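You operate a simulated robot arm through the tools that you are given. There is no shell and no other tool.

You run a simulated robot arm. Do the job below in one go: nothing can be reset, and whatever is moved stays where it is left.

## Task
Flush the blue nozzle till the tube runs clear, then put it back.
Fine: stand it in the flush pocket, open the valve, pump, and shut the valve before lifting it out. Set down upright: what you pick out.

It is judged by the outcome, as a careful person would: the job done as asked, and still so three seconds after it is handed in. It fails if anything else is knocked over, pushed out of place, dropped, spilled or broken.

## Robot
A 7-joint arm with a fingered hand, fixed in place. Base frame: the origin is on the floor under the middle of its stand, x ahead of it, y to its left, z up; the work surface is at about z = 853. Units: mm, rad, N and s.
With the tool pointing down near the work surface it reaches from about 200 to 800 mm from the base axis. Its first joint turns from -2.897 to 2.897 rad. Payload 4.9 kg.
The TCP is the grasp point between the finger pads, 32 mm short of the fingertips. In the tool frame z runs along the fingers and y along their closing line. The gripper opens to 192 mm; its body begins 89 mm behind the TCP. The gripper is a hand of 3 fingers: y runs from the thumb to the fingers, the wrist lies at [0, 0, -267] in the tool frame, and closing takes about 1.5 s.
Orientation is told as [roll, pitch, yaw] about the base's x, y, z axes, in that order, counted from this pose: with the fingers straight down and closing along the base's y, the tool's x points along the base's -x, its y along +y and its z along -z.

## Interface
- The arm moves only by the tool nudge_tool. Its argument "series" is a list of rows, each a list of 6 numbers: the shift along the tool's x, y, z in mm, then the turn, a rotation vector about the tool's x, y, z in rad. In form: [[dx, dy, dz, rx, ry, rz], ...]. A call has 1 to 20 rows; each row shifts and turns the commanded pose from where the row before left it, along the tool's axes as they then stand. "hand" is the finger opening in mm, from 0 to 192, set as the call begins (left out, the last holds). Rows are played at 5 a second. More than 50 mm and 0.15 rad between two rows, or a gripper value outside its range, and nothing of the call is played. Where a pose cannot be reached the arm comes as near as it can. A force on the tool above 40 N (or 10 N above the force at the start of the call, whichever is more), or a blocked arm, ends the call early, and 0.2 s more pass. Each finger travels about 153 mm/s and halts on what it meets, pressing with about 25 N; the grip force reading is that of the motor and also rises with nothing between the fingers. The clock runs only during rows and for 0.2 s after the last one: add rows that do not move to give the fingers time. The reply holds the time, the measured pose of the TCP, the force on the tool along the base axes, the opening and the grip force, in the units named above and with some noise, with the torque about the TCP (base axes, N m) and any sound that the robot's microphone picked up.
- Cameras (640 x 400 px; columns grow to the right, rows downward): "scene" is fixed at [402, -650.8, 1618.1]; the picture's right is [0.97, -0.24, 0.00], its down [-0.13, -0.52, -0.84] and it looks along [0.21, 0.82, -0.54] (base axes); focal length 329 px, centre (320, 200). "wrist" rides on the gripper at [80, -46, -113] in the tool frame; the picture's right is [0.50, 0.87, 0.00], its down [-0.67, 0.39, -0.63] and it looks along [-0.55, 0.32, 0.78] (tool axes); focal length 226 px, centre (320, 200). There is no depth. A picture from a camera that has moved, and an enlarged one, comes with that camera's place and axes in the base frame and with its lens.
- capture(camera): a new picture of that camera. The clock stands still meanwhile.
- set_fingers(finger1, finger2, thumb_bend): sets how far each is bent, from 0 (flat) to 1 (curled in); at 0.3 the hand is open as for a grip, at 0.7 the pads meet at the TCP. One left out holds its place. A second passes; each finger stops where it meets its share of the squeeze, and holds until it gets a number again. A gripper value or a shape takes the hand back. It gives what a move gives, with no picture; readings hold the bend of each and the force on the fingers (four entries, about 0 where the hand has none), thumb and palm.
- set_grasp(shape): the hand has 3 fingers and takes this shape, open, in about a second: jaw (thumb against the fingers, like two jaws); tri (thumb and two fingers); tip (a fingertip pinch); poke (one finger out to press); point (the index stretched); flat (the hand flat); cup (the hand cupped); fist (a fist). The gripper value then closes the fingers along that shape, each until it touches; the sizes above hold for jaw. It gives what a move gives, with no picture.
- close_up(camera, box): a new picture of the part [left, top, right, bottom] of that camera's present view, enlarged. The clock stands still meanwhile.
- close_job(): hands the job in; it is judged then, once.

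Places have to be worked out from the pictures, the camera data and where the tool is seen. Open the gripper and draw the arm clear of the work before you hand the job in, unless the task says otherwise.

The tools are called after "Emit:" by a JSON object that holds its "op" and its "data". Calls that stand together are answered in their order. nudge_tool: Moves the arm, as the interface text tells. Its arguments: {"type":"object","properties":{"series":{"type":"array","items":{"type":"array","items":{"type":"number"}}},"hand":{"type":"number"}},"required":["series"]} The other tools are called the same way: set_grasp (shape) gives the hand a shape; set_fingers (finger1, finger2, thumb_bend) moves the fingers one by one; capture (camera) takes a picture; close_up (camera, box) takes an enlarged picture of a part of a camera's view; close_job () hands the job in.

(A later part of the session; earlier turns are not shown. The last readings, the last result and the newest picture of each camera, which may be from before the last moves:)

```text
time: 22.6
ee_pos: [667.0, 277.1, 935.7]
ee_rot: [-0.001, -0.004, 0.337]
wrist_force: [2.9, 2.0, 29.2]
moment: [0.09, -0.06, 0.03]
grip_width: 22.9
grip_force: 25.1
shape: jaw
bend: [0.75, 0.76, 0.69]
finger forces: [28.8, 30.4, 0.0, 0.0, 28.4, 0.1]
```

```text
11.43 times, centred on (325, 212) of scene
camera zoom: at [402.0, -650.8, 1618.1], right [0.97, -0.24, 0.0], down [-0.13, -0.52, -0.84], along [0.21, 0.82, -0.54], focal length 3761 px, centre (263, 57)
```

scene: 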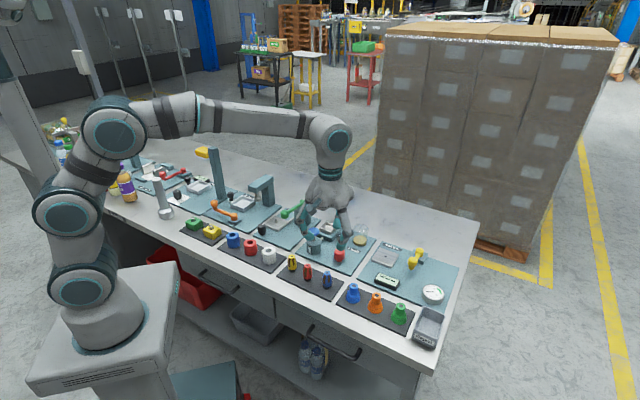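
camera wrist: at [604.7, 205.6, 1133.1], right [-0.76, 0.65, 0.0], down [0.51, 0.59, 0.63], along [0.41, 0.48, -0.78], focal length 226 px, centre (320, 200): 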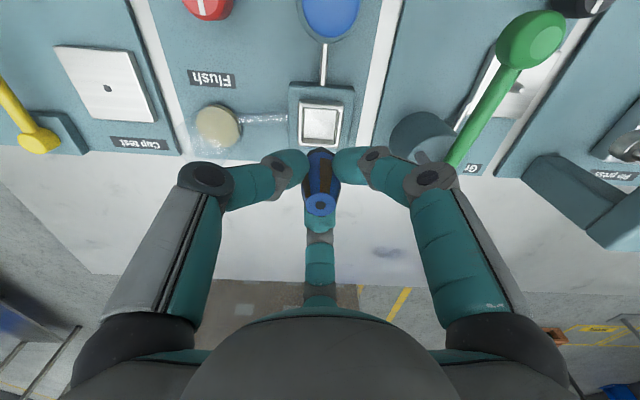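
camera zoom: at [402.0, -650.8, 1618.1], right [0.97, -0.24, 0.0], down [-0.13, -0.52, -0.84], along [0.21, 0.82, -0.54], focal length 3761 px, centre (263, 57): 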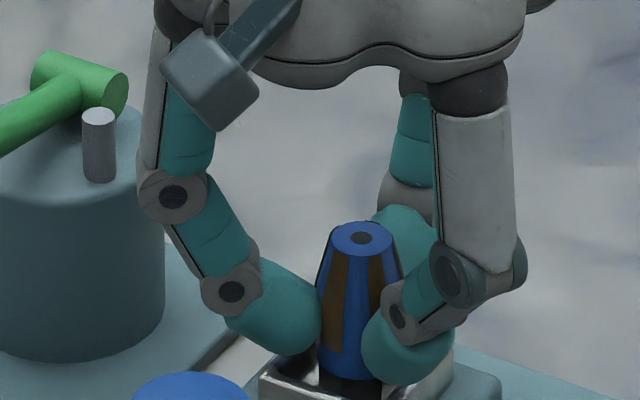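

Still 29 N, so I'll keep backing off in small steps.

Emit:
{"op": "nudge_tool", "data": {"series": [[0, 0, -1.5, 0, 0, 0], [0, 0, 0, 0, 0, 0]]}}

Emit:
{"op": "nudge_tool", "data": {"series": [[0, 0, -1, 0, 0, 0], [0, 0, 0, 0, 0, 0]]}}

```text
time: 23.2
ee_pos: [665.2, 274.5, 935.2]
ee_rot: [-0.001, -0.002, 0.336]
wrist_force: [3.0, 4.8, 23.8]
moment: [0.13, -0.13, -0.02]
grip_width: 22.9
grip_force: 25.3
shape: jaw
bend: [0.75, 0.76, 0.69]
finger forces: [27.3, 30.2, 0.0, 0.0, 26.3, 0.1]
```

```text
time: 23.8
ee_pos: [664.8, 275.3, 934.0]
ee_rot: [0.001, -0.001, 0.336]
wrist_force: [3.0, 5.1, 17.0]
moment: [0.15, -0.15, 0.02]
grip_width: 23.0
grip_force: 24.9
shape: jaw
bend: [0.75, 0.76, 0.69]
finger forces: [26.7, 29.7, 0.1, 0.0, 25.5, 0.0]
```

Force falls about 6 N per mm, so I'll continue until it's nearly zero.

Emit:
{"op": "nudge_tool", "data": {"series": [[0, 0, -1.2, 0, 0, 0], [0, 0, 0, 0, 0, 0]]}}

Emit:
{"op": "nudge_tool", "data": {"series": [[0, 0, -1.0, 0, 0, 0], [0, 0, 0, 0, 0, 0]]}}

Emit:
{"op": "close_up", "data": {"camera": "scene", "box": [295, 195, 365, 245]}}

Emit:
{"op": "close_up", "data": {"camera": "wrist", "box": [250, 100, 390, 220]}}

```text
time: 24.4
ee_pos: [662.7, 274.8, 935.6]
ee_rot: [0.001, 0.005, 0.336]
wrist_force: [1.4, -0.1, 4.7]
moment: [0.0, -0.09, -0.03]
grip_width: 22.7
grip_force: 24.9
shape: jaw
bend: [0.75, 0.76, 0.69]
finger forces: [24.8, 25.7, 0.1, 0.0, 26.0, 0.0]
```

```text
time: 25.0
ee_pos: [664.2, 275.8, 937.4]
ee_rot: [0.0, 0.002, 0.337]
wrist_force: [-0.2, 0.0, -0.9]
moment: [-0.05, -0.06, -0.01]
grip_width: 22.2
grip_force: 25.3
shape: jaw
bend: [0.75, 0.76, 0.69]
finger forces: [24.4, 24.4, 0.0, 0.0, 24.7, 0.0]
```

```text
8.00 times, centred on (330, 220) of scene
camera zoom: at [402.0, -650.8, 1618.1], right [0.97, -0.24, 0.0], down [-0.13, -0.52, -0.84], along [0.21, 0.82, -0.54], focal length 2633 px, centre (240, 40)
```

zoom: 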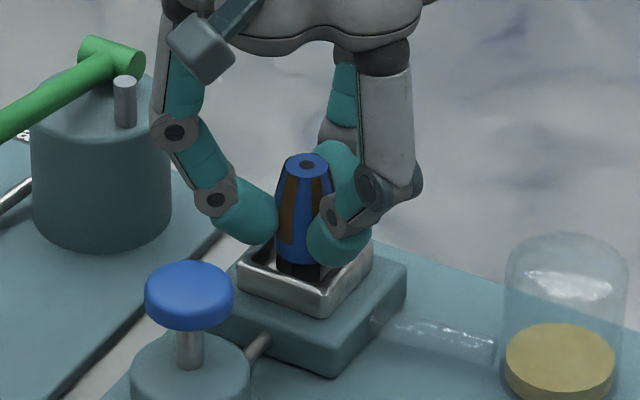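

```text
3.33 times, centred on (320, 160) of wrist
camera zoom: at [605.8, 206.1, 1051.3], right [-0.76, 0.65, 0.0], down [0.51, 0.59, 0.63], along [0.41, 0.48, -0.78], focal length 754 px, centre (320, 333)
```

zoom: 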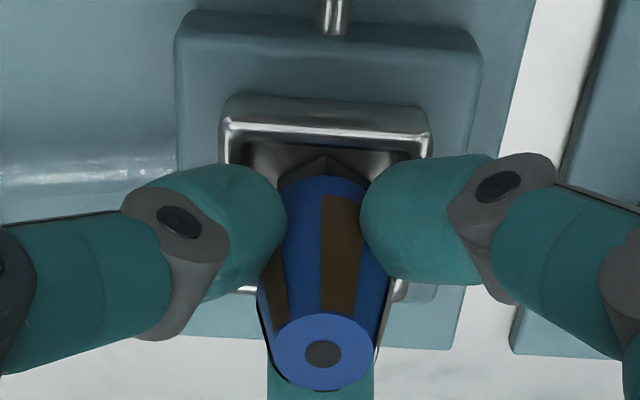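

Force is about zero, and the nozzle stands upright in the pocket at TCP z ≈ 938. I'll release by opening gently.

Emit:
{"op": "nudge_tool", "data": {"series": [[0, 0, 0, 0, 0, 0], [0, 0, 0, 0, 0, 0], [0, 0, 0, 0, 0, 0]], "hand": 32}}

Emit:
{"op": "close_up", "data": {"camera": "scene", "box": [295, 195, 365, 245]}}

Emit:
{"op": "close_up", "data": {"camera": "wrist", "box": [250, 100, 390, 220]}}

```text
time: 25.8
ee_pos: [665.7, 276.7, 938.8]
ee_rot: [0.0, 0.0, 0.337]
wrist_force: [0.3, 0.8, 1.6]
moment: [0.0, 0.01, 0.0]
grip_width: 32.0
grip_force: 0.1
shape: jaw
bend: [0.76, 0.76, 0.7]
finger forces: [0.1, 0.0, 0.1, 0.0, 0.0, 0.0]
```

```text
8.00 times, centred on (330, 220) of scene
camera zoom: at [402.0, -650.8, 1618.1], right [0.97, -0.24, 0.0], down [-0.13, -0.52, -0.84], along [0.21, 0.82, -0.54], focal length 2633 px, centre (240, 40)
```

zoom: 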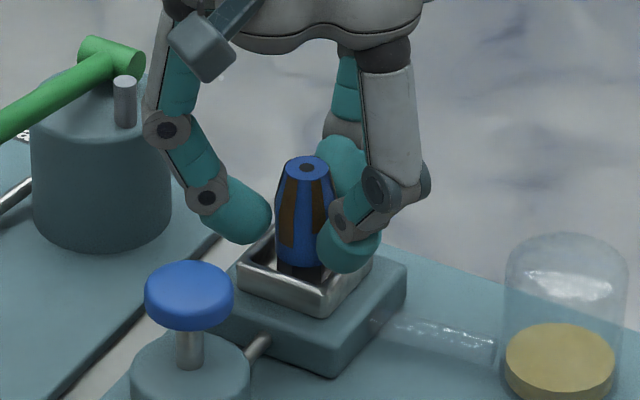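

```text
3.33 times, centred on (320, 160) of wrist
camera zoom: at [606.1, 206.1, 1052.2], right [-0.76, 0.65, 0.0], down [0.51, 0.59, 0.63], along [0.41, 0.48, -0.78], focal length 754 px, centre (320, 333)
```

zoom: 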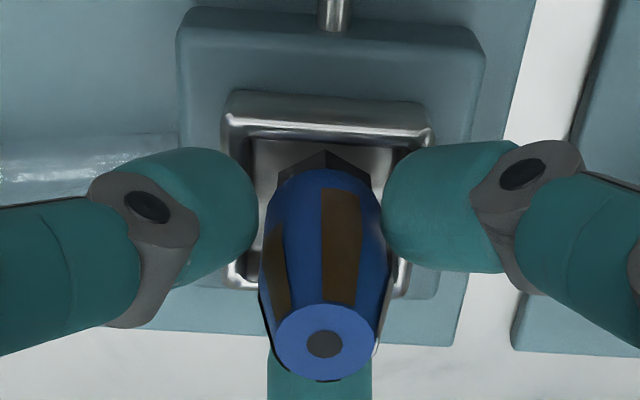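

The nozzle is free and standing in the pocket. I'll open wider and rise straight up.

Emit:
{"op": "nudge_tool", "data": {"series": [[0, 0, 0, 0, 0, 0], [0, 0, 0, 0, 0, 0], [0, 0, -10, 0, 0, 0], [0, 0, -15, 0, 0, 0], [0, 0, -20, 0, 0, 0], [0, 0, -25, 0, 0, 0], [0, 0, -25, 0, 0, 0], [0, 0, 0, 0, 0, 0]], "hand": 62}}

Emit:
{"op": "capture", "data": {"camera": "wrist"}}

Emit:
{"op": "close_up", "data": {"camera": "scene", "box": [290, 190, 390, 260]}}

```text
time: 27.6
ee_pos: [663.9, 273.8, 1032.7]
ee_rot: [0.0, 0.001, 0.338]
wrist_force: [0.3, 0.0, 1.0]
moment: [0.02, 0.03, 0.0]
grip_width: 61.7
grip_force: 0.0
shape: jaw
bend: [0.46, 0.46, 0.7]
finger forces: [0.1, 0.0, 0.0, 0.0, 0.0, 0.0]
```

```text
taken
camera wrist: at [605.2, 204.5, 1146.4], right [-0.76, 0.65, 0.0], down [0.51, 0.59, 0.63], along [0.41, 0.48, -0.78], focal length 226 px, centre (320, 200)
```

wrist: 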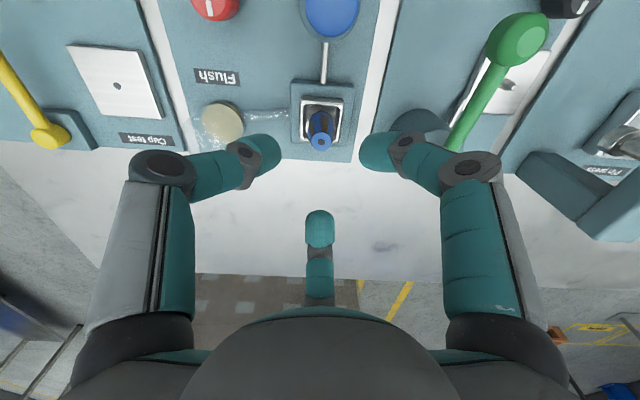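

```text
5.71 times, centred on (340, 225) of scene
camera zoom: at [402.0, -650.8, 1618.1], right [0.97, -0.24, 0.0], down [-0.13, -0.52, -0.84], along [0.21, 0.82, -0.54], focal length 1880 px, centre (206, 57)
```

zoom: 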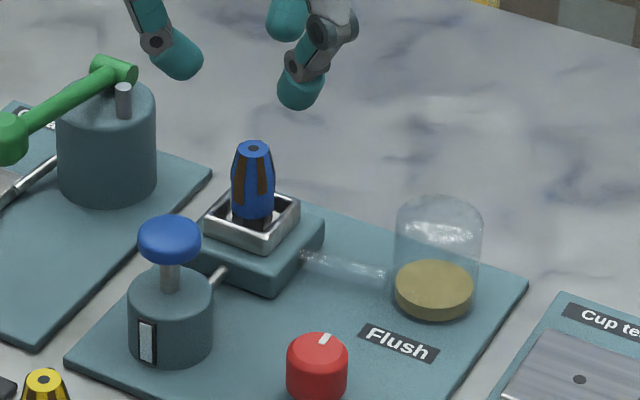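

The nozzle stands upright in the pocket. I'll zoom in on it and on the valve and pump before moving to the valve.

Emit:
{"op": "close_up", "data": {"camera": "wrist", "box": [275, 70, 365, 160]}}

Emit:
{"op": "close_up", "data": {"camera": "scene", "box": [320, 225, 370, 260]}}

```text
4.44 times, centred on (320, 115) of wrist
camera zoom: at [605.2, 204.5, 1146.4], right [-0.76, 0.65, 0.0], down [0.51, 0.59, 0.63], along [0.41, 0.48, -0.78], focal length 1005 px, centre (320, 578)
```

zoom: 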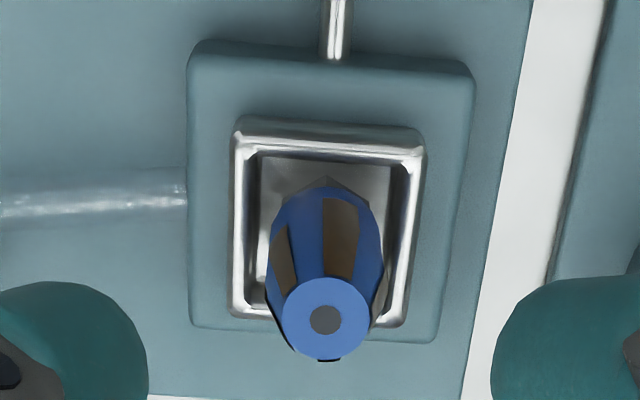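

```text
11.43 times, centred on (345, 242) of scene
camera zoom: at [402.0, -650.8, 1618.1], right [0.97, -0.24, 0.0], down [-0.13, -0.52, -0.84], along [0.21, 0.82, -0.54], focal length 3761 px, centre (34, -286)
```

zoom: 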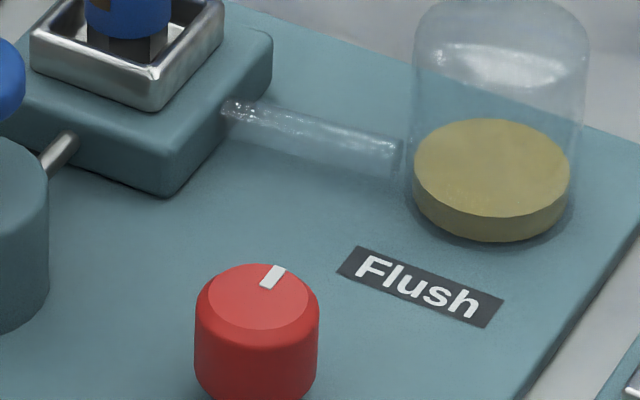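

The nozzle is seated at about (665.7, 276.5). I place the valve knob at about (667, 137), top z ≈ 891, roughly 36 mm across, with its mark pointing at the tube line. I'll move above it and yaw to about 28° so the fingers stay clear of the pump knob and jar.

Emit:
{"op": "nudge_tool", "data": {"series": [[10.97, -32.4, 0, 0, 0, 0], [10.97, -32.4, 0, 0, 0, 0], [10.97, -32.4, 0, 0, 0, 0], [10.97, -32.5, 0, 0, 0, 0], [0, 0, 20, 0, 0, -0.0755], [0, 0, 20, 0, 0, -0.0755], [0, 0, 15, 0, 0, 0], [0, 0, 0, 0, 0, 0], [0, 0, 0, 0, 0, 0]], "hand": 62}}

Emit:
{"op": "capture", "data": {"camera": "wrist"}}

Emit:
{"op": "close_up", "data": {"camera": "wrist", "box": [265, 90, 375, 190]}}

Emit:
{"op": "close_up", "data": {"camera": "scene", "box": [290, 190, 390, 260]}}

```text
time: 29.6
ee_pos: [664.9, 140.0, 977.3]
ee_rot: [-0.002, 0.0, 0.489]
wrist_force: [0.0, -0.3, 0.7]
moment: [0.0, -0.01, 0.04]
grip_width: 61.7
grip_force: 0.0
shape: jaw
bend: [0.46, 0.46, 0.7]
finger forces: [0.0, 0.1, 0.0, 0.1, 0.0, 0.0]
```

```text
taken
camera wrist: at [617.0, 61.6, 1090.4], right [-0.85, 0.53, 0.0], down [0.41, 0.66, 0.63], along [0.33, 0.54, -0.78], focal length 226 px, centre (320, 200)
```

wrist: 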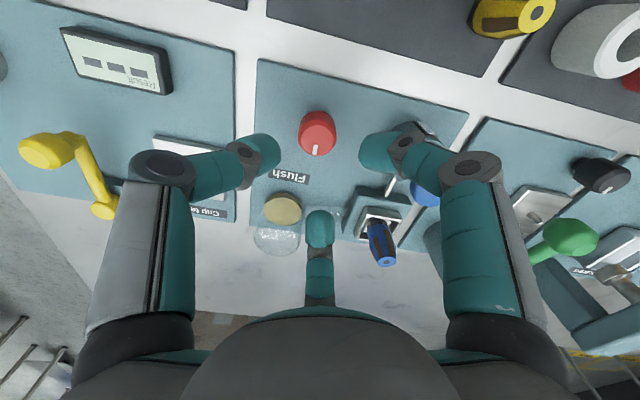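

```text
4.00 times, centred on (320, 140) of wrist
camera zoom: at [617.0, 61.6, 1090.4], right [-0.85, 0.53, 0.0], down [0.41, 0.66, 0.63], along [0.33, 0.54, -0.78], focal length 904 px, centre (320, 440)
```

zoom: 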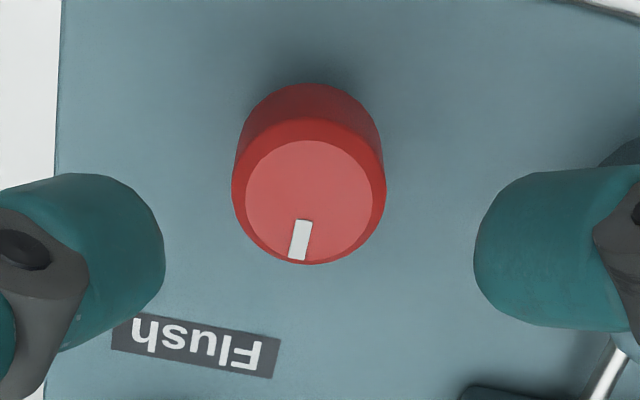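

```text
5.71 times, centred on (340, 225) of scene
camera zoom: at [402.0, -650.8, 1618.1], right [0.97, -0.24, 0.0], down [-0.13, -0.52, -0.84], along [0.21, 0.82, -0.54], focal length 1880 px, centre (206, 57)
```

zoom: 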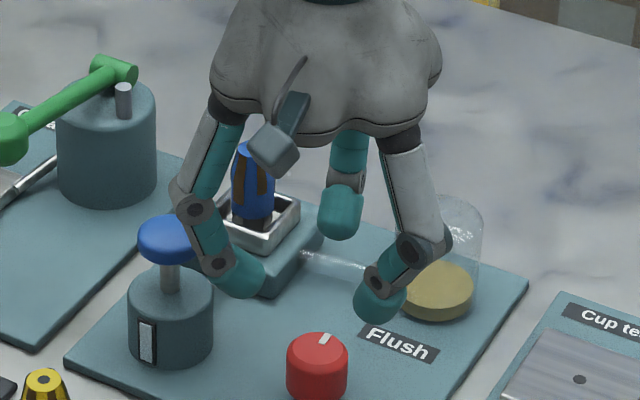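

The knob axis is at about (666.2, 135.9), top z ≈ 893, about 36 mm across. I'll correct the offset and descend to TCP z ≈ 903, with the fingers around mid-knob.

Emit:
{"op": "nudge_tool", "data": {"series": [[1.65, -3.5, 15, 0, 0, 0], [0, 0, 15, 0, 0, 0], [0, 0, 15, 0, 0, 0], [0, 0, 12, 0, 0, 0], [0, 0, 10, 0, 0, 0], [0, 0, 7, 0, 0, 0], [0, 0, 0, 0, 0, 0]], "hand": 62}}

Emit:
{"op": "capture", "data": {"camera": "wrist"}}

Emit:
{"op": "close_up", "data": {"camera": "scene", "box": [290, 190, 390, 260]}}

```text
time: 31.2
ee_pos: [664.7, 135.1, 904.4]
ee_rot: [-0.001, -0.001, 0.489]
wrist_force: [-0.8, -0.4, -0.3]
moment: [0.0, 0.02, 0.01]
grip_width: 61.7
grip_force: 0.1
shape: jaw
bend: [0.46, 0.46, 0.7]
finger forces: [0.0, 0.0, 0.0, 0.0, 0.0, 0.1]
```

```text
taken
camera wrist: at [617.7, 57.1, 1018.4], right [-0.85, 0.53, 0.0], down [0.41, 0.66, 0.63], along [0.34, 0.54, -0.78], focal length 226 px, centre (320, 200)
```

wrist: 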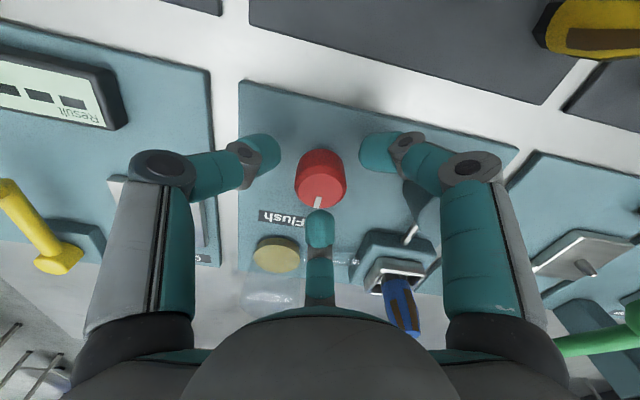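

```text
5.71 times, centred on (340, 225) of scene
camera zoom: at [402.0, -650.8, 1618.1], right [0.97, -0.24, 0.0], down [-0.13, -0.52, -0.84], along [0.21, 0.82, -0.54], focal length 1880 px, centre (206, 57)
```

zoom: 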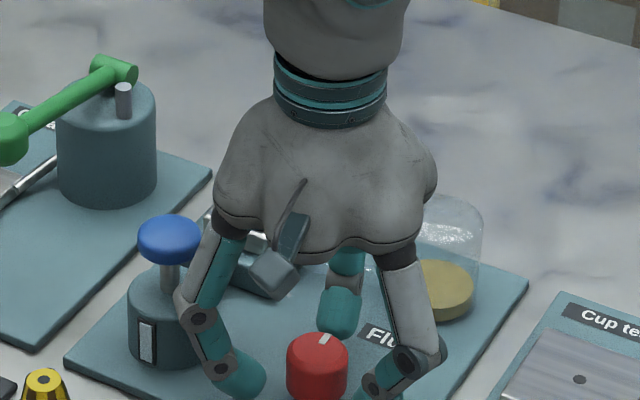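

The fingers surround the knob with no contact. I'll close on it.

Emit:
{"op": "nudge_tool", "data": {"series": [[0, 0, 0, 0, 0, 0], [0, 0, 0, 0, 0, 0], [0, 0, 0, 0, 0, 0], [0, 0, 0, 0, 0, 0], [0, 0, 0, 0, 0, 0]], "hand": 0}}

Emit:
{"op": "close_up", "data": {"camera": "wrist", "box": [250, 120, 390, 220]}}

```text
time: 32.4
ee_pos: [663.8, 135.6, 904.1]
ee_rot: [-0.001, 0.002, 0.489]
wrist_force: [2.0, 1.0, -4.0]
moment: [0.0, -0.05, 0.0]
grip_width: 29.5
grip_force: 25.2
shape: jaw
bend: [0.76, 0.75, 0.7]
finger forces: [21.5, 22.2, 0.0, 0.0, 22.1, 0.0]
```

```text
4.00 times, centred on (320, 170) of wrist
camera zoom: at [617.7, 57.2, 1018.1], right [-0.85, 0.53, 0.0], down [0.41, 0.66, 0.63], along [0.33, 0.54, -0.78], focal length 904 px, centre (320, 320)
```

zoom: 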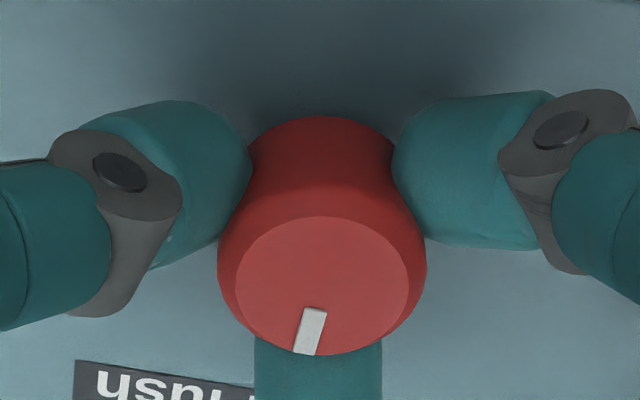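

The knob is gripped evenly. I'll try a small counter-clockwise turn (seen from above) and watch the torque.

Emit:
{"op": "nudge_tool", "data": {"series": [[0, 0, 0, 0, 0, -0.05], [0, 0, 0, 0, 0, -0.05], [0, 0, 0, 0, 0, -0.05], [0, 0, 0, 0, 0, 0]]}}

Emit:
{"op": "close_up", "data": {"camera": "wrist", "box": [250, 120, 390, 220]}}

```text
time: 33.4
ee_pos: [665.9, 134.4, 904.0]
ee_rot: [0.0, 0.002, 0.639]
wrist_force: [-11.0, -1.6, 2.4]
moment: [0.0, 0.21, -0.29]
grip_width: 29.2
grip_force: 25.0
shape: jaw
bend: [0.76, 0.75, 0.7]
finger forces: [24.3, 26.9, 0.0, 0.1, 21.4, 0.0]
```

```text
4.00 times, centred on (320, 170) of wrist
camera zoom: at [630.1, 49.9, 1017.8], right [-0.92, 0.4, 0.0], down [0.31, 0.71, 0.63], along [0.25, 0.58, -0.78], focal length 904 px, centre (320, 320)
```

zoom: 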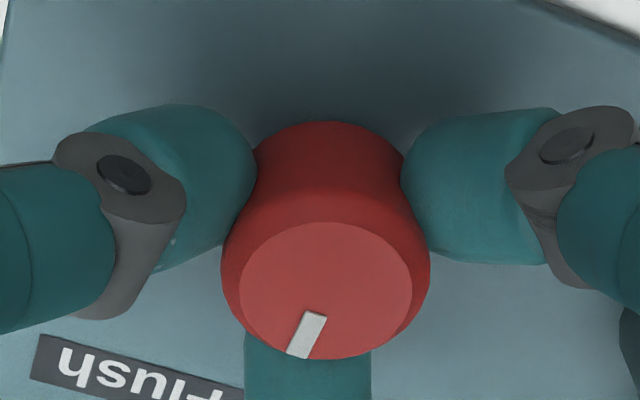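

The knob turned only about 3° while the hand turned 8.6°, and torque reached 0.29 N·m, which suggests a stop in this direction. I'll unwind and test clockwise.

Emit:
{"op": "nudge_tool", "data": {"series": [[0, 0, 0, 0, 0, 0.05], [0, 0, 0, 0, 0, 0.05], [0, 0, 0, 0, 0, 0.05], [0, 0, 0, 0, 0, 0]]}}

Emit:
{"op": "nudge_tool", "data": {"series": [[0, 0, 0, 0, 0, 0.05], [0, 0, 0, 0, 0, 0.05], [0, 0, 0, 0, 0, 0.05], [0, 0, 0, 0, 0, 0]]}}

Emit:
{"op": "close_up", "data": {"camera": "wrist", "box": [250, 120, 390, 220]}}

```text
time: 34.4
ee_pos: [666.1, 134.4, 903.8]
ee_rot: [0.001, 0.001, 0.487]
wrist_force: [-1.0, 1.0, -2.2]
moment: [0.01, 0.01, 0.01]
grip_width: 29.1
grip_force: 25.0
shape: jaw
bend: [0.76, 0.75, 0.7]
finger forces: [24.7, 23.8, 0.0, 0.0, 23.2, 0.1]
```

```text
time: 35.4
ee_pos: [665.8, 135.4, 904.4]
ee_rot: [0.0, 0.001, 0.338]
wrist_force: [2.1, -3.9, -3.8]
moment: [-0.11, -0.03, 0.03]
grip_width: 29.4
grip_force: 25.5
shape: jaw
bend: [0.76, 0.75, 0.7]
finger forces: [22.4, 22.6, 0.0, 0.0, 26.3, 0.0]
```

```text
4.00 times, centred on (320, 170) of wrist
camera zoom: at [606.5, 65.2, 1018.0], right [-0.76, 0.65, 0.0], down [0.51, 0.59, 0.63], along [0.41, 0.48, -0.78], focal length 904 px, centre (320, 320)
```

zoom: 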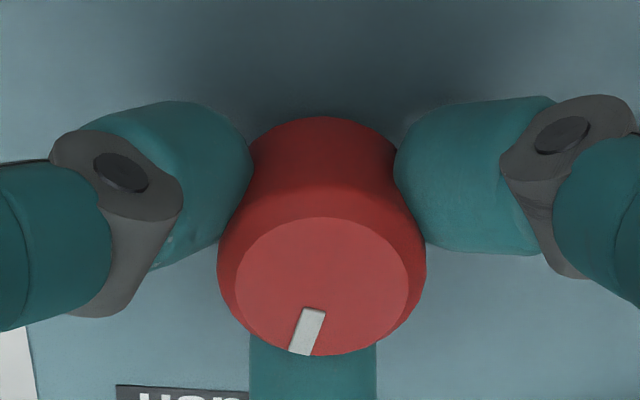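

Clockwise turns freely: torque is about 0.03 N·m and the mark moves with the hand. To keep the fingers away from the pump knob, I'll release, yaw back counter-clockwise in place to about 73° and grip again.

Emit:
{"op": "nudge_tool", "data": {"series": [[0, 0, 0, 0, 0, 0], [0, 0, 0, 0, 0, 0], [0, 0, 0, 0, 0, -0.0936], [0, 0, 0, 0, 0, -0.0936], [0, 0, 0, 0, 0, -0.0936], [0, 0, 0, 0, 0, -0.0936], [0, 0, 0, 0, 0, -0.0936], [0, 0, 0, 0, 0, -0.0936], [0, 0, 0, 0, 0, -0.0936], [0, 0, 0, 0, 0, -0.0936], [0, 0, 0, 0, 0, -0.0936], [0, 0, 0, 0, 0, -0.0936], [0, 0, 0, 0, 0, 0]], "hand": 52}}

Emit:
{"op": "capture", "data": {"camera": "wrist"}}

Emit:
{"op": "close_up", "data": {"camera": "scene", "box": [290, 190, 390, 260]}}

```text
time: 38.2
ee_pos: [666.7, 135.7, 904.4]
ee_rot: [0.0, 0.0, 1.275]
wrist_force: [-0.6, 0.2, 0.3]
moment: [0.0, -0.02, 0.02]
grip_width: 52.0
grip_force: 0.0
shape: jaw
bend: [0.49, 0.49, 0.7]
finger forces: [0.0, 0.0, 0.0, 0.0, 0.1, 0.0]
```

```text
taken
camera wrist: at [687.7, 45.9, 1017.6], right [-0.97, -0.23, 0.0], down [-0.17, 0.76, 0.63], along [-0.14, 0.62, -0.78], focal length 226 px, centre (320, 200)
```

wrist: 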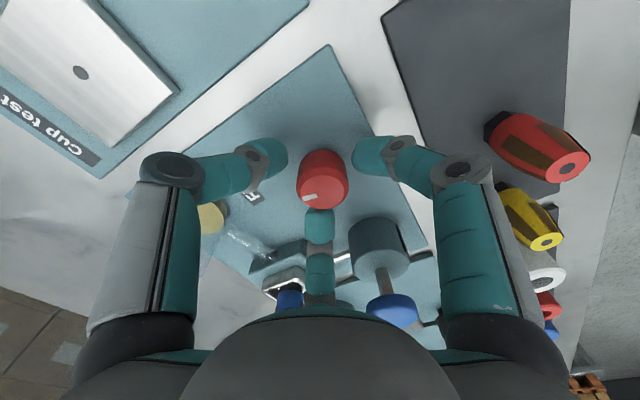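

```text
5.71 times, centred on (340, 225) of scene
camera zoom: at [402.0, -650.8, 1618.1], right [0.97, -0.24, 0.0], down [-0.13, -0.52, -0.84], along [0.21, 0.82, -0.54], focal length 1880 px, centre (206, 57)
```

zoom: 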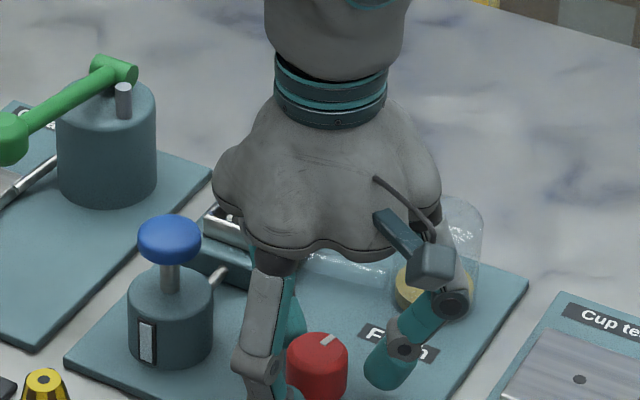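

The re-orientation went clear. I'll close on the knob and turn clockwise about 0.5 rad.

Emit:
{"op": "nudge_tool", "data": {"series": [[0, 0, 0, 0, 0, 0], [0, 0, 0, 0, 0, 0], [0, 0, 0, 0, 0, 0], [0, 0, 0, 0, 0, 0], [0, 0, 0, 0, 0, 0.06], [0, 0, 0, 0, 0, 0.08], [0, 0, 0, 0, 0, 0.09], [0, 0, 0, 0, 0, 0.09], [0, 0, 0, 0, 0, 0.09], [0, 0, 0, 0, 0, 0.09], [0, 0, 0, 0, 0, 0]], "hand": 0}}

Emit:
{"op": "close_up", "data": {"camera": "wrist", "box": [250, 120, 390, 220]}}

Emit:
{"op": "close_up", "data": {"camera": "scene", "box": [290, 190, 390, 260]}}

```text
time: 40.6
ee_pos: [665.8, 134.6, 903.4]
ee_rot: [-0.001, 0.001, 0.774]
wrist_force: [6.4, 4.4, -11.3]
moment: [0.06, -0.16, 0.03]
grip_width: 28.5
grip_force: 24.7
shape: jaw
bend: [0.76, 0.76, 0.7]
finger forces: [20.4, 23.5, 0.1, 0.0, 22.9, 0.1]
```

```text
4.00 times, centred on (320, 170) of wrist
camera zoom: at [641.9, 45.9, 1017.6], right [-0.96, 0.27, 0.0], down [0.21, 0.75, 0.63], along [0.17, 0.61, -0.78], focal length 904 px, centre (320, 320)
```

zoom: 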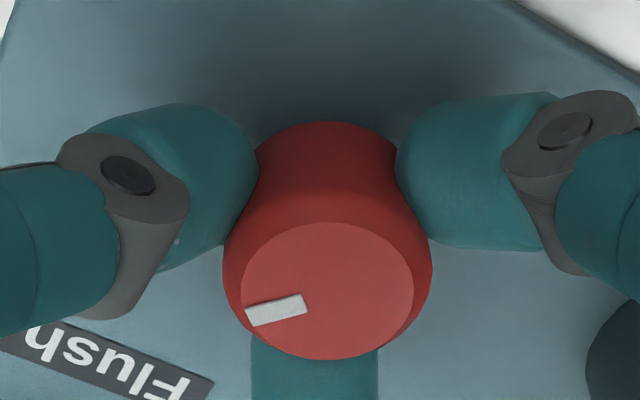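

```text
5.71 times, centred on (340, 225) of scene
camera zoom: at [402.0, -650.8, 1618.1], right [0.97, -0.24, 0.0], down [-0.13, -0.52, -0.84], along [0.21, 0.82, -0.54], focal length 1880 px, centre (206, 57)
```

zoom: 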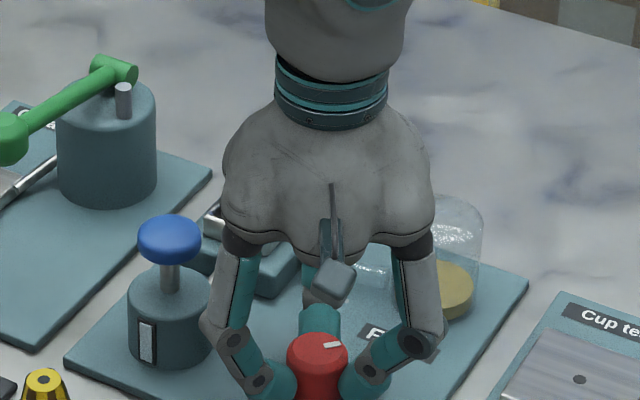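

The knob is following the hand. I'll continue clockwise another 0.42 rad.

Emit:
{"op": "nudge_tool", "data": {"series": [[0, 0, 0, 0, 0, 0.085], [0, 0, 0, 0, 0, 0.085], [0, 0, 0, 0, 0, 0.085], [0, 0, 0, 0, 0, 0.085], [0, 0, 0, 0, 0, 0.08], [0, 0, 0, 0, 0, 0]]}}

Emit:
{"op": "close_up", "data": {"camera": "wrist", "box": [250, 120, 390, 220]}}

Emit:
{"op": "close_up", "data": {"camera": "scene", "box": [290, 190, 390, 260]}}

```text
time: 42.0
ee_pos: [665.9, 134.0, 904.1]
ee_rot: [0.001, -0.001, 0.353]
wrist_force: [3.3, -2.5, -4.6]
moment: [-0.08, -0.12, 0.02]
grip_width: 28.7
grip_force: 24.4
shape: jaw
bend: [0.76, 0.76, 0.7]
finger forces: [22.3, 21.9, 0.0, 0.0, 24.8, 0.1]
```

```text
4.00 times, centred on (320, 170) of wrist
camera zoom: at [608.0, 63.4, 1017.3], right [-0.77, 0.64, 0.0], down [0.5, 0.6, 0.63], along [0.4, 0.49, -0.78], focal length 904 px, centre (320, 320)
```

zoom: 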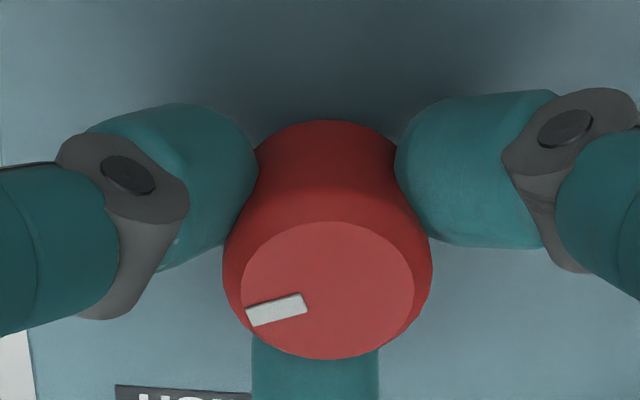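

```text
5.71 times, centred on (340, 225) of scene
camera zoom: at [402.0, -650.8, 1618.1], right [0.97, -0.24, 0.0], down [-0.13, -0.52, -0.84], along [0.21, 0.82, -0.54], focal length 1880 px, centre (206, 57)
```

zoom: 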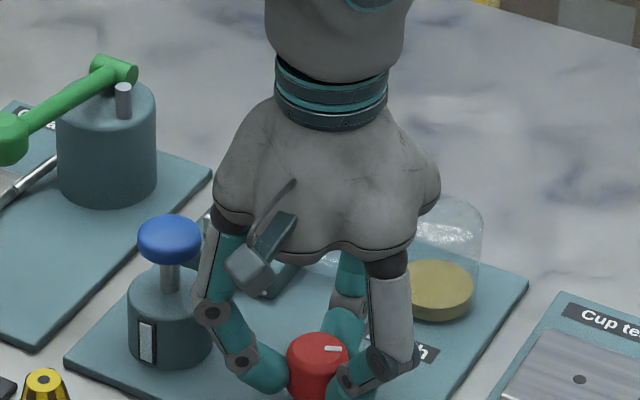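

The mark has turned about 62° clockwise in total with no stop yet. I'll release, yaw back about 0.7 rad in place and grip again to finish the turn.

Emit:
{"op": "nudge_tool", "data": {"series": [[0, 0, 0, 0, 0, 0], [0, 0, 0, 0, 0, 0], [0, 0, 0, 0, 0, -0.1], [0, 0, 0, 0, 0, -0.1], [0, 0, 0, 0, 0, -0.1], [0, 0, 0, 0, 0, -0.1], [0, 0, 0, 0, 0, -0.1], [0, 0, 0, 0, 0, -0.1], [0, 0, 0, 0, 0, -0.1], [0, 0, 0, 0, 0, 0]], "hand": 52}}

Emit:
{"op": "nudge_tool", "data": {"series": [[0, 0, 0, 0, 0, 0], [0, 0, 0, 0, 0, 0], [0, 0, 0, 0, 0, 0], [0, 0, 0, 0, 0, 0], [0, 0, 0, 0, 0, 0.06], [0, 0, 0, 0, 0, 0.08], [0, 0, 0, 0, 0, 0.08], [0, 0, 0, 0, 0, 0.08], [0, 0, 0, 0, 0, 0]], "hand": 0}}

Emit:
{"op": "close_up", "data": {"camera": "wrist", "box": [250, 120, 390, 220]}}

```text
time: 44.2
ee_pos: [666.5, 134.8, 905.3]
ee_rot: [0.0, -0.001, 1.055]
wrist_force: [0.0, 0.8, 0.3]
moment: [0.03, 0.03, -0.01]
grip_width: 52.2
grip_force: 0.1
shape: jaw
bend: [0.49, 0.49, 0.7]
finger forces: [0.0, 0.0, 0.0, 0.1, 0.0, 0.0]
```

```text
time: 46.2
ee_pos: [665.9, 134.5, 904.7]
ee_rot: [-0.001, 0.002, 0.751]
wrist_force: [0.5, -2.9, -10.0]
moment: [-0.1, -0.08, 0.02]
grip_width: 28.9
grip_force: 25.0
shape: jaw
bend: [0.76, 0.76, 0.7]
finger forces: [22.3, 20.4, 0.1, 0.0, 23.6, 0.0]
```

```text
4.00 times, centred on (320, 170) of wrist
camera zoom: at [640.3, 46.3, 1017.4], right [-0.96, 0.29, 0.0], down [0.23, 0.74, 0.63], along [0.18, 0.6, -0.78], focal length 904 px, centre (320, 320)
```

zoom: 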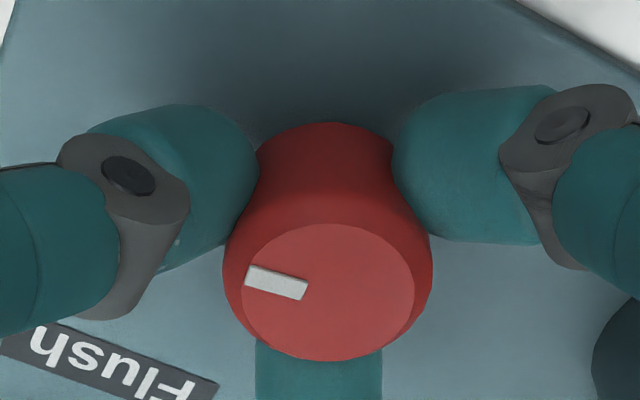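

Mark direction is now about −34°, and a quarter turn would be about −42°. I'll continue in small steps, watching for the stop.

Emit:
{"op": "nudge_tool", "data": {"series": [[0, 0, 0, 0, 0, 0.05], [0, 0, 0, 0, 0, 0.05], [0, 0, 0, 0, 0, 0.05], [0, 0, 0, 0, 0, 0]]}}

Emit:
{"op": "close_up", "data": {"camera": "wrist", "box": [250, 120, 390, 220]}}

```text
time: 47.2
ee_pos: [666.1, 134.7, 904.1]
ee_rot: [0.001, 0.001, 0.604]
wrist_force: [2.7, -5.9, -11.8]
moment: [-0.19, -0.1, 0.04]
grip_width: 28.5
grip_force: 25.2
shape: jaw
bend: [0.76, 0.76, 0.7]
finger forces: [21.1, 19.3, 0.0, 0.0, 26.0, 0.0]
```

```text
4.00 times, centred on (320, 170) of wrist
camera zoom: at [627.3, 51.5, 1017.6], right [-0.9, 0.43, 0.0], down [0.33, 0.7, 0.63], along [0.27, 0.57, -0.78], focal length 904 px, centre (320, 320)
```

zoom: 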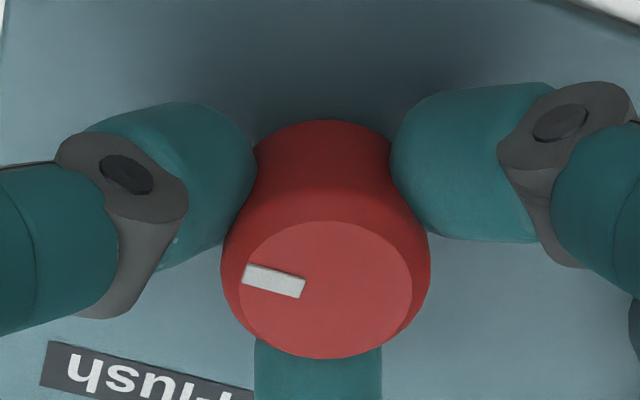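

Now about 90° turned and still free, so I'll go a bit further to find whether there is a stop.

Emit:
{"op": "nudge_tool", "data": {"series": [[0, 0, 0, 0, 0, 0.04], [0, 0, 0, 0, 0, 0.04], [0, 0, 0, 0, 0, 0.04], [0, 0, 0, 0, 0, 0]]}}

Emit:
{"op": "close_up", "data": {"camera": "wrist", "box": [250, 120, 390, 220]}}

Emit:
{"op": "close_up", "data": {"camera": "scene", "box": [290, 190, 390, 260]}}

```text
time: 48.2
ee_pos: [666.2, 133.6, 904.2]
ee_rot: [0.001, -0.004, 0.484]
wrist_force: [14.2, 0.2, -15.7]
moment: [-0.07, -0.38, 0.34]
grip_width: 28.4
grip_force: 24.2
shape: jaw
bend: [0.76, 0.76, 0.7]
finger forces: [22.5, 18.2, 0.0, 0.0, 27.9, 0.1]
```

```text
4.00 times, centred on (320, 170) of wrist
camera zoom: at [618.0, 57.0, 1017.5], right [-0.85, 0.53, 0.0], down [0.41, 0.66, 0.63], along [0.34, 0.53, -0.77], focal length 904 px, centre (320, 320)
```

zoom: 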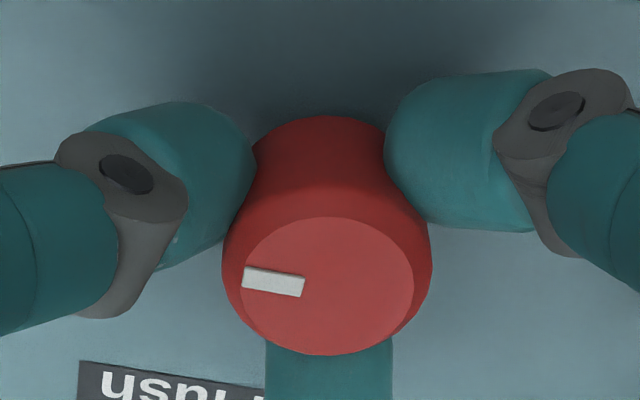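

```text
5.71 times, centred on (340, 225) of scene
camera zoom: at [402.0, -650.8, 1618.1], right [0.97, -0.24, 0.0], down [-0.13, -0.52, -0.84], along [0.21, 0.82, -0.54], focal length 1880 px, centre (206, 57)
```

zoom: 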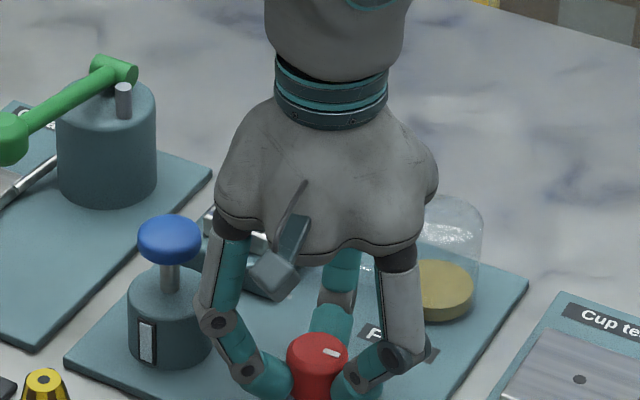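

The torque jumped to 0.34 N·m at about 90°, so that's the end stop and the valve is fully open. I'll unwind slightly, release and rise clear of the valve.

Emit:
{"op": "nudge_tool", "data": {"series": [[0, 0, 0, 0, 0, -0.06], [0, 0, 0, 0, 0, 0]]}}

Emit:
{"op": "nudge_tool", "data": {"series": [[0, 0, 0, 0, 0, 0], [0, 0, 0, 0, 0, 0], [0, 0, 0, 0, 0, 0], [0, 0, -10, 0, 0, 0], [0, 0, -20, 0, 0, 0], [0, 0, -25, 0, 0, 0], [0, 0, -30, 0, 0, 0], [0, 0, -30, 0, 0, 0], [0, 0, 0, 0, 0, 0]], "hand": 52}}

Emit:
{"op": "capture", "data": {"camera": "wrist"}}

Emit:
{"op": "close_up", "data": {"camera": "scene", "box": [290, 200, 390, 270]}}

```text
time: 48.8
ee_pos: [665.6, 134.6, 904.1]
ee_rot: [0.001, 0.001, 0.545]
wrist_force: [8.8, -0.5, -9.0]
moment: [-0.09, -0.23, 0.03]
grip_width: 28.3
grip_force: 24.8
shape: jaw
bend: [0.76, 0.76, 0.7]
finger forces: [22.2, 21.6, 0.0, 0.1, 25.8, 0.0]
```

```text
time: 50.8
ee_pos: [665.9, 133.7, 1020.8]
ee_rot: [0.001, -0.001, 0.545]
wrist_force: [-0.7, -0.4, 0.2]
moment: [-0.02, -0.03, 0.01]
grip_width: 51.9
grip_force: 0.1
shape: jaw
bend: [0.49, 0.49, 0.7]
finger forces: [0.0, 0.1, 0.1, 0.0, 0.0, 0.0]
```

```text
taken
camera wrist: at [621.7, 53.6, 1133.9], right [-0.88, 0.48, 0.0], down [0.37, 0.68, 0.63], along [0.3, 0.55, -0.78], focal length 226 px, centre (320, 200)
```

wrist: 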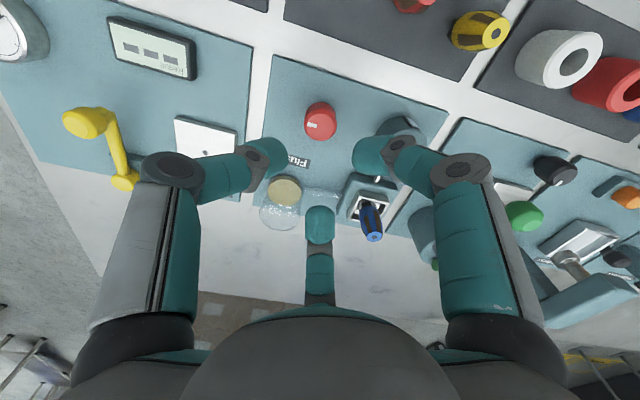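

```text
5.71 times, centred on (340, 235) of scene
camera zoom: at [402.0, -650.8, 1618.1], right [0.97, -0.24, 0.0], down [-0.13, -0.52, -0.84], along [0.21, 0.82, -0.54], focal length 1880 px, centre (206, 0)
```

zoom: 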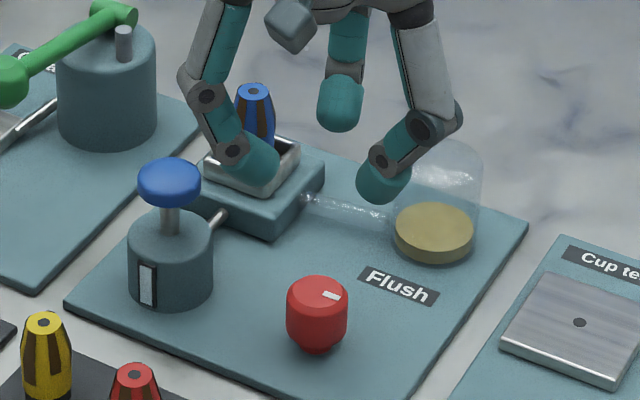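

The valve mark now points along the tube. I'll move over the pump knob with the hand open so I can align on it.

Emit:
{"op": "nudge_tool", "data": {"series": [[6, 20, 0, 0, 0, 0], [9, 32.4, 0, 0, 0, 0], [8, 30, 0, 0, 0, 0], [4, 14.4, 0, 0, 0, 0], [0, 0, 0, 0, 0, 0], [0, 0, 0, 0, 0, 0]], "hand": 52}}

Emit:
{"op": "capture", "data": {"camera": "wrist"}}

Emit:
{"op": "close_up", "data": {"camera": "wrist", "box": [265, 100, 375, 200]}}

Emit:
{"op": "close_up", "data": {"camera": "scene", "box": [280, 190, 380, 260]}}

```text
time: 52.2
ee_pos: [592.7, 203.9, 1018.6]
ee_rot: [0.0, -0.001, 0.545]
wrist_force: [0.1, -0.4, 0.2]
moment: [-0.03, -0.02, -0.04]
grip_width: 51.9
grip_force: 0.0
shape: jaw
bend: [0.49, 0.49, 0.7]
finger forces: [0.0, 0.1, 0.0, 0.1, 0.1, 0.1]
```

```text
taken
camera wrist: at [549.4, 123.6, 1131.4], right [-0.88, 0.48, 0.0], down [0.37, 0.68, 0.63], along [0.3, 0.55, -0.78], focal length 226 px, centre (320, 200)
```

wrist: 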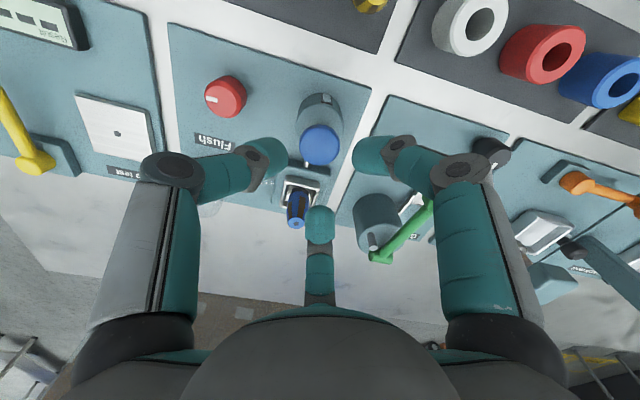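

```text
4.00 times, centred on (320, 150) of wrist
camera zoom: at [549.4, 123.6, 1131.4], right [-0.88, 0.48, 0.0], down [0.37, 0.68, 0.63], along [0.3, 0.55, -0.78], focal length 904 px, centre (320, 400)
```

zoom: 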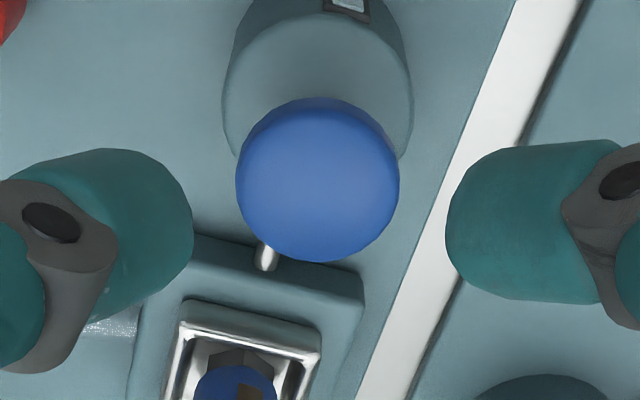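

```text
5.71 times, centred on (330, 225) of scene
camera zoom: at [402.0, -650.8, 1618.1], right [0.97, -0.24, 0.0], down [-0.13, -0.52, -0.84], along [0.21, 0.82, -0.54], focal length 1880 px, centre (263, 57)
```

zoom: 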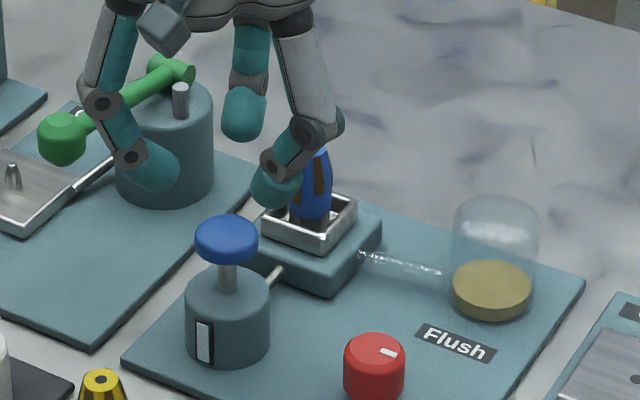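

The pump knob is centred under the tool axis. I'll close the fingers into a blunt tip and descend close to the knob.

Emit:
{"op": "nudge_tool", "data": {"series": [[0, 0, 0, 0, 0, 0], [0, 0, 0, 0, 0, 0], [0, 0, 0, 0, 0, 0], [0, 0, 10, 0, 0, 0], [0, 0, 10, 0, 0, 0], [0, 0, 8, 0, 0, 0], [0, 0, 5, 0, 0, 0], [0, 0, 0, 0, 0, 0]], "hand": 0}}

Emit:
{"op": "close_up", "data": {"camera": "scene", "box": [290, 190, 370, 250]}}

Emit:
{"op": "close_up", "data": {"camera": "wrist", "box": [240, 120, 400, 240]}}

```text
time: 54.0
ee_pos: [592.9, 205.1, 985.4]
ee_rot: [0.001, 0.001, 0.547]
wrist_force: [-1.0, -0.2, 1.1]
moment: [0.02, 0.03, -0.01]
grip_width: 0.0
grip_force: 24.7
shape: jaw
bend: [0.7, 0.7, 0.7]
finger forces: [0.0, 0.0, 0.1, 0.1, 0.0, 0.0]
```

```text
6.67 times, centred on (330, 220) of scene
camera zoom: at [402.0, -650.8, 1618.1], right [0.97, -0.24, 0.0], down [-0.13, -0.52, -0.84], along [0.21, 0.82, -0.54], focal length 2194 px, centre (253, 67)
```

zoom: 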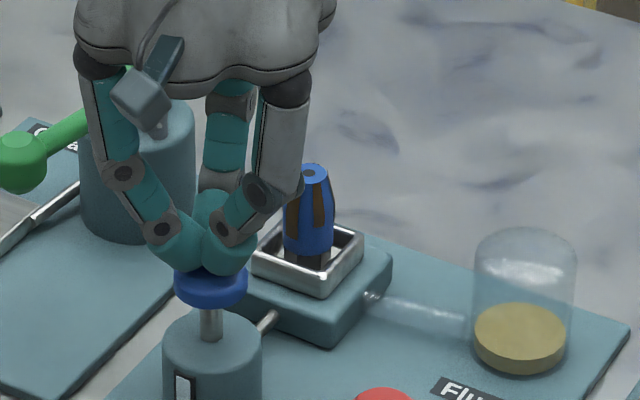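

```text
3.33 times, centred on (320, 180) of wrist
camera zoom: at [549.8, 123.8, 1098.7], right [-0.88, 0.48, 0.0], down [0.37, 0.68, 0.63], along [0.3, 0.55, -0.78], focal length 754 px, centre (320, 267)
```

zoom: 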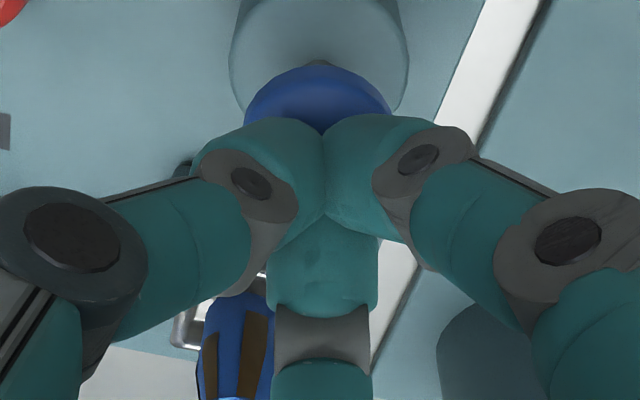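

The closed fingertips are just above the knob. I'll press down in 3 mm steps and read the force.

Emit:
{"op": "nudge_tool", "data": {"series": [[0, 0, 3, 0, 0, 0], [0, 0, 3, 0, 0, 0], [0, 0, 3, 0, 0, 0], [0, 0, 3, 0, 0, 0], [0, 0, 0, 0, 0, 0]]}}

Emit:
{"op": "close_up", "data": {"camera": "scene", "box": [290, 200, 370, 260]}}

```text
time: 55.2
ee_pos: [592.9, 202.4, 974.5]
ee_rot: [0.0, 0.001, 0.544]
wrist_force: [0.3, 0.9, 3.2]
moment: [0.07, -0.02, -0.01]
grip_width: 0.0
grip_force: 25.1
shape: jaw
bend: [0.7, 0.7, 0.7]
finger forces: [0.0, 0.0, 0.0, 0.0, 0.0, 0.0]
```

```text
6.67 times, centred on (330, 230) of scene
camera zoom: at [402.0, -650.8, 1618.1], right [0.97, -0.24, 0.0], down [-0.13, -0.52, -0.84], along [0.21, 0.82, -0.54], focal length 2194 px, centre (253, 0)
```

zoom: 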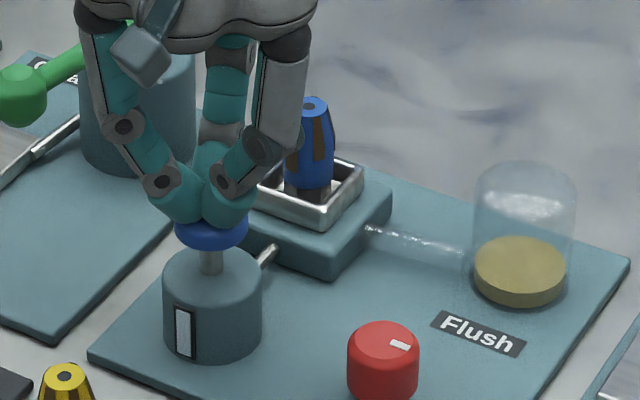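

Light contact, 3 N. I'll continue the stroke.

Emit:
{"op": "nudge_tool", "data": {"series": [[0, 0, 3, 0, 0, 0], [0, 0, 3, 0, 0, 0], [0, 0, 3, 0, 0, 0], [0, 0, 0, 0, 0, 0]]}}

Emit:
{"op": "close_up", "data": {"camera": "scene", "box": [290, 200, 370, 260]}}

```text
time: 56.2
ee_pos: [592.0, 204.2, 966.4]
ee_rot: [0.0, 0.002, 0.544]
wrist_force: [1.4, -1.5, 5.4]
moment: [0.03, -0.08, -0.02]
grip_width: 0.0
grip_force: 24.7
shape: jaw
bend: [0.7, 0.7, 0.7]
finger forces: [0.1, 0.0, 0.0, 0.1, 0.1, 0.1]
```

```text
6.67 times, centred on (330, 230) of scene
camera zoom: at [402.0, -650.8, 1618.1], right [0.97, -0.24, 0.0], down [-0.13, -0.52, -0.84], along [0.21, 0.82, -0.54], focal length 2194 px, centre (253, 0)
```

zoom: 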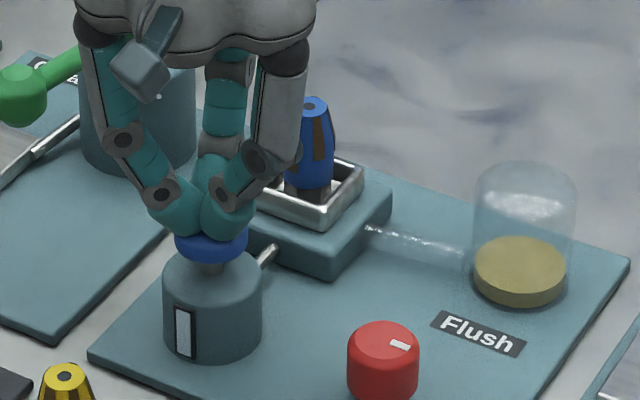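

The knob is moving down against a light spring. I'll keep going to the bottom of the stroke.

Emit:
{"op": "nudge_tool", "data": {"series": [[0, 0, 2.5, 0, 0, 0], [0, 0, 2.5, 0, 0, 0], [0, 0, 2.5, 0, 0, 0], [0, 0, 0, 0, 0, 0]]}}

Emit:
{"op": "close_up", "data": {"camera": "scene", "box": [290, 200, 370, 260]}}

```text
time: 57.2
ee_pos: [591.8, 202.5, 959.5]
ee_rot: [-0.001, 0.001, 0.546]
wrist_force: [2.3, 2.6, 6.9]
moment: [0.17, -0.05, 0.01]
grip_width: 0.0
grip_force: 25.5
shape: jaw
bend: [0.7, 0.7, 0.7]
finger forces: [0.0, 0.0, 0.0, 0.0, 0.0, 0.0]
heard: click
```

```text
6.67 times, centred on (330, 230) of scene
camera zoom: at [402.0, -650.8, 1618.1], right [0.97, -0.24, 0.0], down [-0.13, -0.52, -0.84], along [0.21, 0.82, -0.54], focal length 2194 px, centre (253, 0)
```

zoom: 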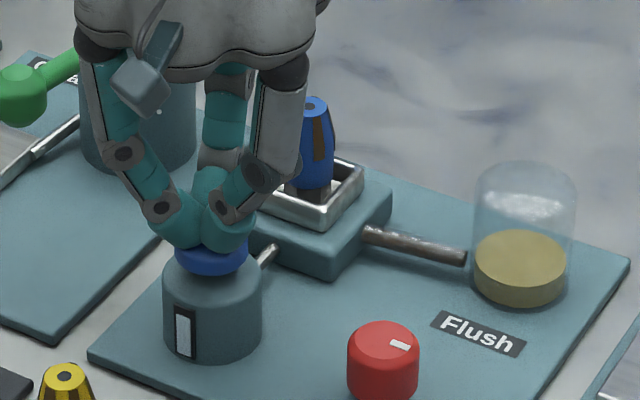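

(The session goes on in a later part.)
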